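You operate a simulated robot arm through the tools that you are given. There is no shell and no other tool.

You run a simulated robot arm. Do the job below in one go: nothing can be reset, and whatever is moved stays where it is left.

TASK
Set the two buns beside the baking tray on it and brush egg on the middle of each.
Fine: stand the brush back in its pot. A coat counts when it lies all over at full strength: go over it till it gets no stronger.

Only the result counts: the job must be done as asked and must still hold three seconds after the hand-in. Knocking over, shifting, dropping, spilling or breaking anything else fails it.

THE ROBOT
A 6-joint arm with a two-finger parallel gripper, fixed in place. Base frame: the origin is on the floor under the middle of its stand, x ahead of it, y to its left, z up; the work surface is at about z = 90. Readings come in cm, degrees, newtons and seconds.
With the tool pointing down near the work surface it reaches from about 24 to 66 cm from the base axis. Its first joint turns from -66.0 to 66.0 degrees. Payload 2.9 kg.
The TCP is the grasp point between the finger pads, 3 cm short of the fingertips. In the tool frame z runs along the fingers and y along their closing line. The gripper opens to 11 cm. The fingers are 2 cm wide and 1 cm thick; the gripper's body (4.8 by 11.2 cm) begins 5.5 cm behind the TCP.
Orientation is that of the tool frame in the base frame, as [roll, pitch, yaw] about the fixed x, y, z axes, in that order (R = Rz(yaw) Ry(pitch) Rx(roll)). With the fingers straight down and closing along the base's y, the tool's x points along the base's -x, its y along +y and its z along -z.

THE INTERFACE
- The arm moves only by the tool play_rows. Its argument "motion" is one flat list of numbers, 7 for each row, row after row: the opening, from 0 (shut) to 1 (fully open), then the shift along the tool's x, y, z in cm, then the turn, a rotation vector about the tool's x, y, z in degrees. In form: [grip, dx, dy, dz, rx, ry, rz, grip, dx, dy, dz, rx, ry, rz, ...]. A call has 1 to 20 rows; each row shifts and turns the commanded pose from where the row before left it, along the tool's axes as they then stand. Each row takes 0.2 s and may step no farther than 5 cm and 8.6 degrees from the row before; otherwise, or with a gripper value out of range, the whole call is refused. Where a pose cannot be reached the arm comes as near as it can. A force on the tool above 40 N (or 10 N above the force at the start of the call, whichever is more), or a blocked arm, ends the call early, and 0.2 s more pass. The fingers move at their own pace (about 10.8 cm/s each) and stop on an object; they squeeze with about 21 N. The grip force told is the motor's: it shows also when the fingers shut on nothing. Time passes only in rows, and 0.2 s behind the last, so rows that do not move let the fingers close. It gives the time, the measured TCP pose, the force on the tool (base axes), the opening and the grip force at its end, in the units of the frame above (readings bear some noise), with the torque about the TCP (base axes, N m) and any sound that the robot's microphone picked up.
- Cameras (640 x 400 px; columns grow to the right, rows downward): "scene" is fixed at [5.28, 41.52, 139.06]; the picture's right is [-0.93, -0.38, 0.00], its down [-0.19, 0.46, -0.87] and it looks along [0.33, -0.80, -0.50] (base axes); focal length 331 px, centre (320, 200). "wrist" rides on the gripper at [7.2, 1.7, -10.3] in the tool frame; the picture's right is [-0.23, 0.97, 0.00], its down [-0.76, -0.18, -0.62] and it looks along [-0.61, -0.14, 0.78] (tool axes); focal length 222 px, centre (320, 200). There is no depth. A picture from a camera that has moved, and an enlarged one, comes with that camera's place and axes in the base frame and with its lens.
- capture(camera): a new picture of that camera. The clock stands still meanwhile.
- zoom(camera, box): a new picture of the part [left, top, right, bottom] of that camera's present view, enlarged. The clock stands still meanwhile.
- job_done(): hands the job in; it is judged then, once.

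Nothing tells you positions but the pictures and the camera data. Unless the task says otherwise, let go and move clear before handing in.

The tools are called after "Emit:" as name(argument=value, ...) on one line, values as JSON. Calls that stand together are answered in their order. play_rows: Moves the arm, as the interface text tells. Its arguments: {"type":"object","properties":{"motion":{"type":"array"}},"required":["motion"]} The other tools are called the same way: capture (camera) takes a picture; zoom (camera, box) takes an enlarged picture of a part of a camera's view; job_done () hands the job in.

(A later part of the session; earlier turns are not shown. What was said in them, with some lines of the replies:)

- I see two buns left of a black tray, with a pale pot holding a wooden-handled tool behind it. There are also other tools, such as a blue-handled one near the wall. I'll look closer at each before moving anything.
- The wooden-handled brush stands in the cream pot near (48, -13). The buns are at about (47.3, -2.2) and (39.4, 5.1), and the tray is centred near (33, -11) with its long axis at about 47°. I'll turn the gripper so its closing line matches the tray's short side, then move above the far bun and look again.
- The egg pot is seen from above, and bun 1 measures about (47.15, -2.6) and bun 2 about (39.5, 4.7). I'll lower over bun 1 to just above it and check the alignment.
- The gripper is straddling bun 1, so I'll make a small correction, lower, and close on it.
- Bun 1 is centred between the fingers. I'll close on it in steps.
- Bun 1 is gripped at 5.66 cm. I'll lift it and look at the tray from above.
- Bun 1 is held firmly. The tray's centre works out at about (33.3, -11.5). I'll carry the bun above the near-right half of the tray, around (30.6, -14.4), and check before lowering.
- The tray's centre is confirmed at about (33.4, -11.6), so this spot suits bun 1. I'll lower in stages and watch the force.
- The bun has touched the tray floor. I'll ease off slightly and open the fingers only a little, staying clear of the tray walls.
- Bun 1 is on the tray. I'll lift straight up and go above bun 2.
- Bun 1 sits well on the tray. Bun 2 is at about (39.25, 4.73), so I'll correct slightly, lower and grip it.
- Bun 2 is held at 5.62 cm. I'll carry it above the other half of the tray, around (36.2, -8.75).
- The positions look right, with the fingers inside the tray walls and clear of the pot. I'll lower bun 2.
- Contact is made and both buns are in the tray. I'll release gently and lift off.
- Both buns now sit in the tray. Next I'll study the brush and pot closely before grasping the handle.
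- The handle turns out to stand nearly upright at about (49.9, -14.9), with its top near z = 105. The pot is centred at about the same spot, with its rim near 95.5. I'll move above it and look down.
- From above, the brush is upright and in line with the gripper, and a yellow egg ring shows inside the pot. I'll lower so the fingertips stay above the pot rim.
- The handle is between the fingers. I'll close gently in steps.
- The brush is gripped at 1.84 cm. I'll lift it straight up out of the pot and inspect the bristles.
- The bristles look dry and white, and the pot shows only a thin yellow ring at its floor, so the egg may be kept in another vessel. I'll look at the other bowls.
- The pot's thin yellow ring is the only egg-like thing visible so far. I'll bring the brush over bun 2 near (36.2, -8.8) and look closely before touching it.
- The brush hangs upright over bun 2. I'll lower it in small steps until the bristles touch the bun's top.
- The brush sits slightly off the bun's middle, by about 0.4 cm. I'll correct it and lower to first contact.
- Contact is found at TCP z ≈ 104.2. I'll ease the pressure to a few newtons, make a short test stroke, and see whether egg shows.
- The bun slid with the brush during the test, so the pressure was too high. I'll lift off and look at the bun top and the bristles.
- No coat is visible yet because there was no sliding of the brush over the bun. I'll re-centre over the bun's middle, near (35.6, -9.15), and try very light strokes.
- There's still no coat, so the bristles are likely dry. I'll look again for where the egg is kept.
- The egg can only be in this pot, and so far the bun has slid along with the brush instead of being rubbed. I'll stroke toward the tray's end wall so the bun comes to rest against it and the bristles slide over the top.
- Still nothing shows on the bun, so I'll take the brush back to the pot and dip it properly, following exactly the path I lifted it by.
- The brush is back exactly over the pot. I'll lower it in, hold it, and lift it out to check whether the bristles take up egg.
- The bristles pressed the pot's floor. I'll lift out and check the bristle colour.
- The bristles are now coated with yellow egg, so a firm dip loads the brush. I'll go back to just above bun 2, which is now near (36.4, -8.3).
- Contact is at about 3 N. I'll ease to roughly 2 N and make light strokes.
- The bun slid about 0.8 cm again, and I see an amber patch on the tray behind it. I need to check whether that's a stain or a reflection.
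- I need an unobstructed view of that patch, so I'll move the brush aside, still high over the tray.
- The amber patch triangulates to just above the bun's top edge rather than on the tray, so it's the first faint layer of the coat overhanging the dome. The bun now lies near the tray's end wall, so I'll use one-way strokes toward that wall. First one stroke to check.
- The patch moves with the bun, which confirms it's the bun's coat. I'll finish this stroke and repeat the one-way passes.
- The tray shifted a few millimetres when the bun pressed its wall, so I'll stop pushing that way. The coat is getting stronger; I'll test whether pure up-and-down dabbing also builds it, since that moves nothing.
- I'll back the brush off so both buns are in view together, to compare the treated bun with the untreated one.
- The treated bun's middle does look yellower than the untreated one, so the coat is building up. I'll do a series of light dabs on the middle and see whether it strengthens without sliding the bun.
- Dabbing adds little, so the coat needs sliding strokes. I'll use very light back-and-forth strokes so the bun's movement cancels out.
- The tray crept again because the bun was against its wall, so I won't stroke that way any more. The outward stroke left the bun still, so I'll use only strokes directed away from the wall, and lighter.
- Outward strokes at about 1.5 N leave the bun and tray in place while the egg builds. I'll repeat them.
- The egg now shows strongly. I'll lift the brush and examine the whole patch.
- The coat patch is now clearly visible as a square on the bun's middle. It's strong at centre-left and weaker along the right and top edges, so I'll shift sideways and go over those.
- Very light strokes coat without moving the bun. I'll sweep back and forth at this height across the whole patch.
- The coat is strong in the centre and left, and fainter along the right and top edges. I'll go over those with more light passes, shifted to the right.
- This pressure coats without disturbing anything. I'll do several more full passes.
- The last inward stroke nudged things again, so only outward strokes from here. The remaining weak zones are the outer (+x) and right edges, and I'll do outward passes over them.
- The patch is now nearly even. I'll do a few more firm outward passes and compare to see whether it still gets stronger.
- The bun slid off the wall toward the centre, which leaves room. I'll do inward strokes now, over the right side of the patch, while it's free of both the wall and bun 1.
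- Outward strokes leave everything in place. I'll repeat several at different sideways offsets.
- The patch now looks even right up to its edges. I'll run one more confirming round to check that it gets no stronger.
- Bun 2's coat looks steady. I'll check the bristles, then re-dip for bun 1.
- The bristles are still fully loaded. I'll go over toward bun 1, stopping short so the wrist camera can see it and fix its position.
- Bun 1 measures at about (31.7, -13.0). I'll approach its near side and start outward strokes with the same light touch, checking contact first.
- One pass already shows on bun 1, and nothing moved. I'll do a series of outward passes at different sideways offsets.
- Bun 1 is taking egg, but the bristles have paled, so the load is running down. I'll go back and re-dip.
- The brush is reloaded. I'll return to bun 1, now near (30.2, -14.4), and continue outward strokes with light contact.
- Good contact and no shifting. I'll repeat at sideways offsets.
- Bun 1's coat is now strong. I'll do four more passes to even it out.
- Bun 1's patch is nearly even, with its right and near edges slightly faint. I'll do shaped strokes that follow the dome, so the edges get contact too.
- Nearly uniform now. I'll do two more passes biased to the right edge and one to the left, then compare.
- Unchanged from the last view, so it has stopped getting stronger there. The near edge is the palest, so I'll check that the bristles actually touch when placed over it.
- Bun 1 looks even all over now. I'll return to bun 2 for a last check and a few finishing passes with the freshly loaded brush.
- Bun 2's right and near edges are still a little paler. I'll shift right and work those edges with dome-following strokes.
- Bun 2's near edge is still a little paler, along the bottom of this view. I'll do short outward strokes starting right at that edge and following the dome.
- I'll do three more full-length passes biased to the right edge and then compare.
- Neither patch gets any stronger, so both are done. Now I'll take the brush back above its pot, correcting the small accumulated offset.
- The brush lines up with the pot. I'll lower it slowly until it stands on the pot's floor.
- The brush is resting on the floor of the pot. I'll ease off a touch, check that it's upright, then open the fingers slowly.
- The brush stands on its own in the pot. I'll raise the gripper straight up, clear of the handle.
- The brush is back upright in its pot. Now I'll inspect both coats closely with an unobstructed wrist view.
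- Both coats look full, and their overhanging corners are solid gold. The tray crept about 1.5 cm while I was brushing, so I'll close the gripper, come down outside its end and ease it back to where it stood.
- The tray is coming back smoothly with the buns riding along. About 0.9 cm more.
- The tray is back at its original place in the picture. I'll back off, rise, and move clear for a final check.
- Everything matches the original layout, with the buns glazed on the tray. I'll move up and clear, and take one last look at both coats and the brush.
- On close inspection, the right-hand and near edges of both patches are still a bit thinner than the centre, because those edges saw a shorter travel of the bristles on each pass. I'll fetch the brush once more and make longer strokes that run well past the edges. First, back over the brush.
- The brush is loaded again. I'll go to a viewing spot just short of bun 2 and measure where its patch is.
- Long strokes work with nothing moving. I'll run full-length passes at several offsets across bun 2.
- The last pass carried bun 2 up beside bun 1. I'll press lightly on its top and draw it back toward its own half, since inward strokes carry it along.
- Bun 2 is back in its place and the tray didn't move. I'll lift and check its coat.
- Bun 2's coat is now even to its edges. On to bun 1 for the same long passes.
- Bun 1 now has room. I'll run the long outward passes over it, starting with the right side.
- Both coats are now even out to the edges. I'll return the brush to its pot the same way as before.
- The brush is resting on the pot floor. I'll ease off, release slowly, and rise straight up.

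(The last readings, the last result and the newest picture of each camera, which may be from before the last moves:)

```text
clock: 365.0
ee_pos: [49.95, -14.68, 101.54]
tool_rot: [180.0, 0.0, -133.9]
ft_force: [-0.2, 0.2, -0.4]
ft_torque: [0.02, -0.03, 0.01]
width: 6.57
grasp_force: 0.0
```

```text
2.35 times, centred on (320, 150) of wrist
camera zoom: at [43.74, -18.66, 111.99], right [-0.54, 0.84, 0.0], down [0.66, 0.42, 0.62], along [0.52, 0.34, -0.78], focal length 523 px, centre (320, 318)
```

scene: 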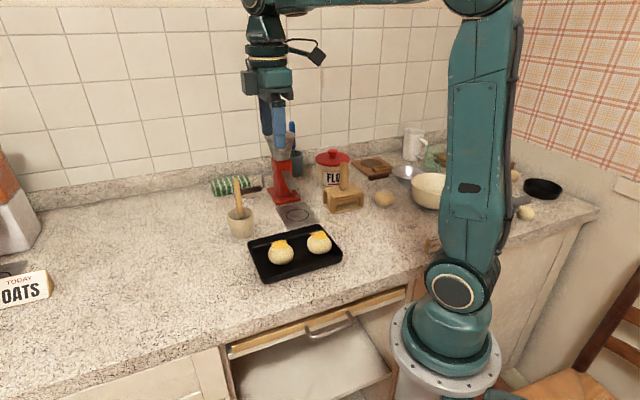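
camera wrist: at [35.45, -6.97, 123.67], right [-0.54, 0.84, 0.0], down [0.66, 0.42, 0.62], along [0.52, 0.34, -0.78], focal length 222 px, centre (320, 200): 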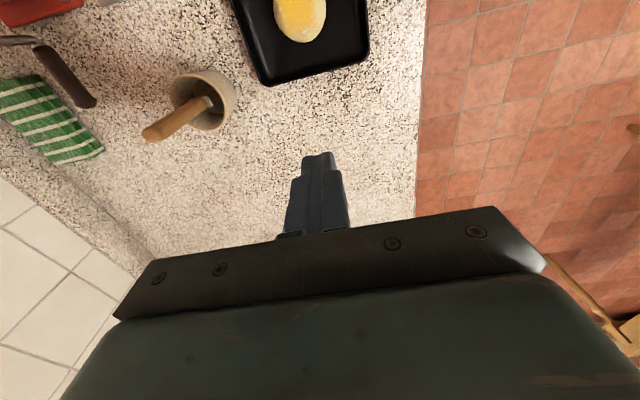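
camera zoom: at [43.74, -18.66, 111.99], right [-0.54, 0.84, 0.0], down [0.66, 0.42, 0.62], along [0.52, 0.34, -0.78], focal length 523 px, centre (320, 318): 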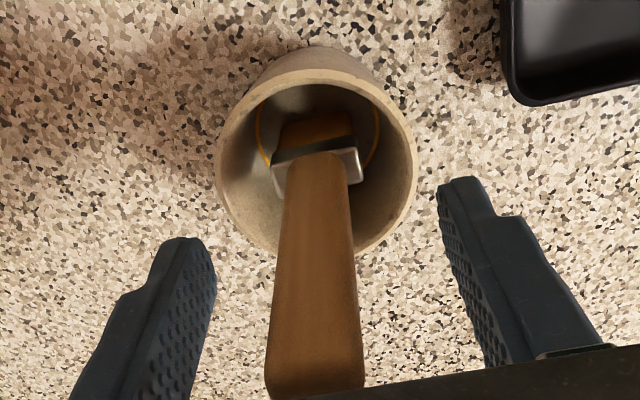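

Emit:
play_rows(motion=[0.6, 0, 0, -1, 0, 0, 0, 0.6, 0, 0, -2, 0, 0, 0, 0.6, 0, 0, -3, 0, 0, 0, 0.6, 0, 0, -3, 0, 0, 0, 0.6, 0, 0, -3, 0, 0, 0, 0.6, 0, 0, -4, 0, 0, 0, 0.6, 0, 0, -4, 0, 0, 0, 0.6, 2, 3, 0, 0, 0, 0, 0.6, 2, 3, 0, 0, 0, 0, 0.6, 2, 3, 0, 0, 0, 0, 0.6, 0, 0, 0, 0, 0, 0])

Emit:
capture(camera="scene")

Emit:
zoom(camera="scene", box=[190, 160, 350, 310])

Emit:
capture(camera="wrist")

```text
clock: 367.4
ee_pos: [39.17, -12.86, 121.53]
tool_rot: [179.9, -0.1, -134.0]
ft_force: [-0.2, 1.2, 0.2]
ft_torque: [0.02, 0.0, 0.0]
width: 6.58
grasp_force: 0.1
```

```text
taken
```

scene: 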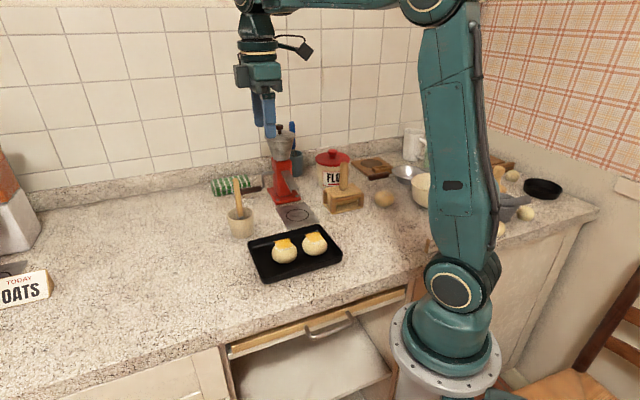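

```text
2.67 times, centred on (270, 235) of scene
camera zoom: at [5.28, 41.52, 139.06], right [-0.93, -0.38, 0.0], down [-0.19, 0.46, -0.87], along [0.33, -0.8, -0.5], focal length 882 px, centre (453, 107)
```

zoom: 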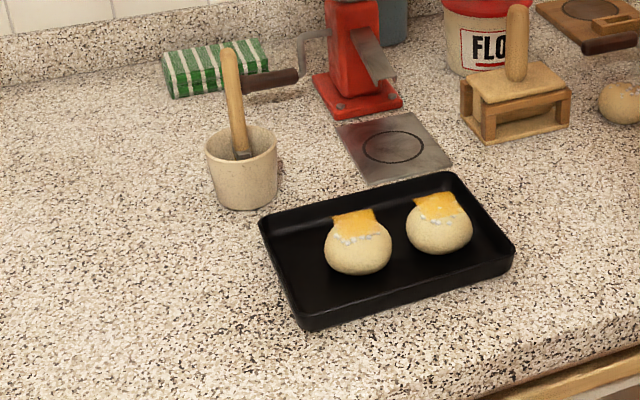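

```text
taken
camera wrist: at [32.98, -16.81, 131.92], right [-0.54, 0.84, 0.0], down [0.66, 0.42, 0.62], along [0.52, 0.34, -0.78], focal length 222 px, centre (320, 200)
```

wrist: 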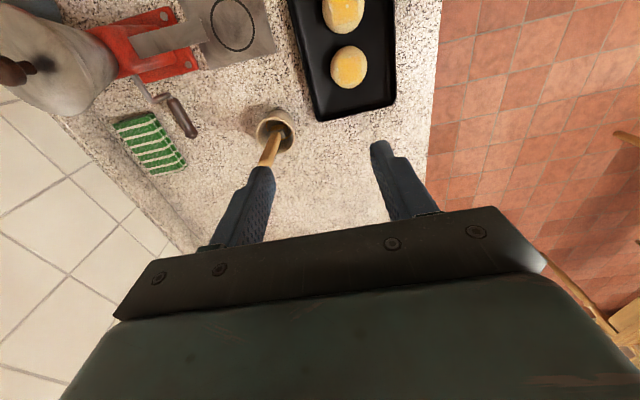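

Emit:
zoom(camera="wrist", box=[320, 38, 375, 93])

Emit:
zoom(camera="wrist", box=[315, 0, 370, 40])

```text
7.27 times, centred on (348, 66) of wrist
camera zoom: at [32.98, -16.81, 131.92], right [-0.54, 0.84, 0.0], down [0.66, 0.42, 0.62], along [0.52, 0.34, -0.78], focal length 1615 px, centre (120, 1178)
```

zoom: 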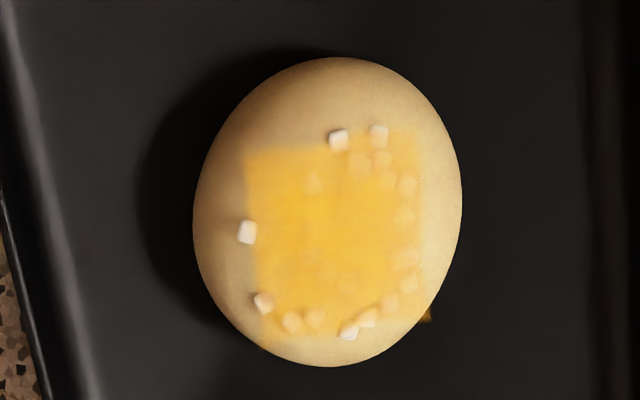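

```text
10.00 times, centred on (342, 20) of wrist
camera zoom: at [32.98, -16.81, 131.92], right [-0.54, 0.84, 0.0], down [0.66, 0.42, 0.62], along [0.52, 0.34, -0.78], focal length 2221 px, centre (95, 2000)
```

zoom: 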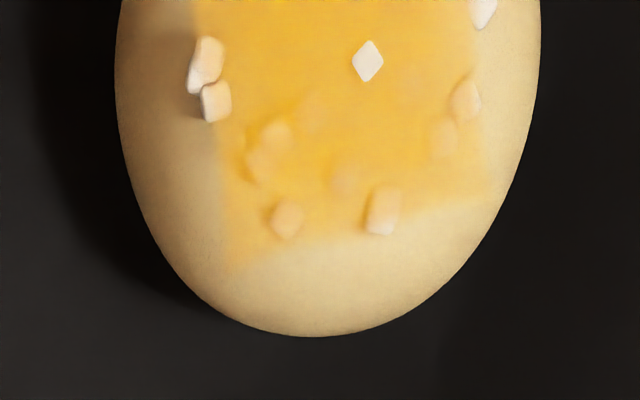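

Both buns sit on the tray with an even egg coat out to the patch edges. The brush stands upright in its pot, the tray is back where it started, nothing else has moved, and the gripper is clear. I'm handing the job in.

Emit:
job_done()

```text
The job is handed in.
```

I set both buns on the tray, brushed egg on the middle of each, and stood the brush back upright in its pot. The result of the judging hasn't come back, only that the job was handed in.

- **Egg coats:** each patch is an even gold out to its edges. I went over both until they looked no stronger. I judged this by eye from the pictures, and the sugar lumps make the edges harder to read.
- **Tray:** it crept about 1.5 cm while I was brushing, because a bun pressed against its end wall. I pushed it back, and in the last picture it lines up with where it started to within a few millimetres.
- **Buns:** they slid around on the tray while being brushed. They ended up about 1 cm apart, somewhat off where I first set them down.
- **Other objects:** nothing else in the last picture looks moved, and I saw no spilled egg. The gripper is open and clear.
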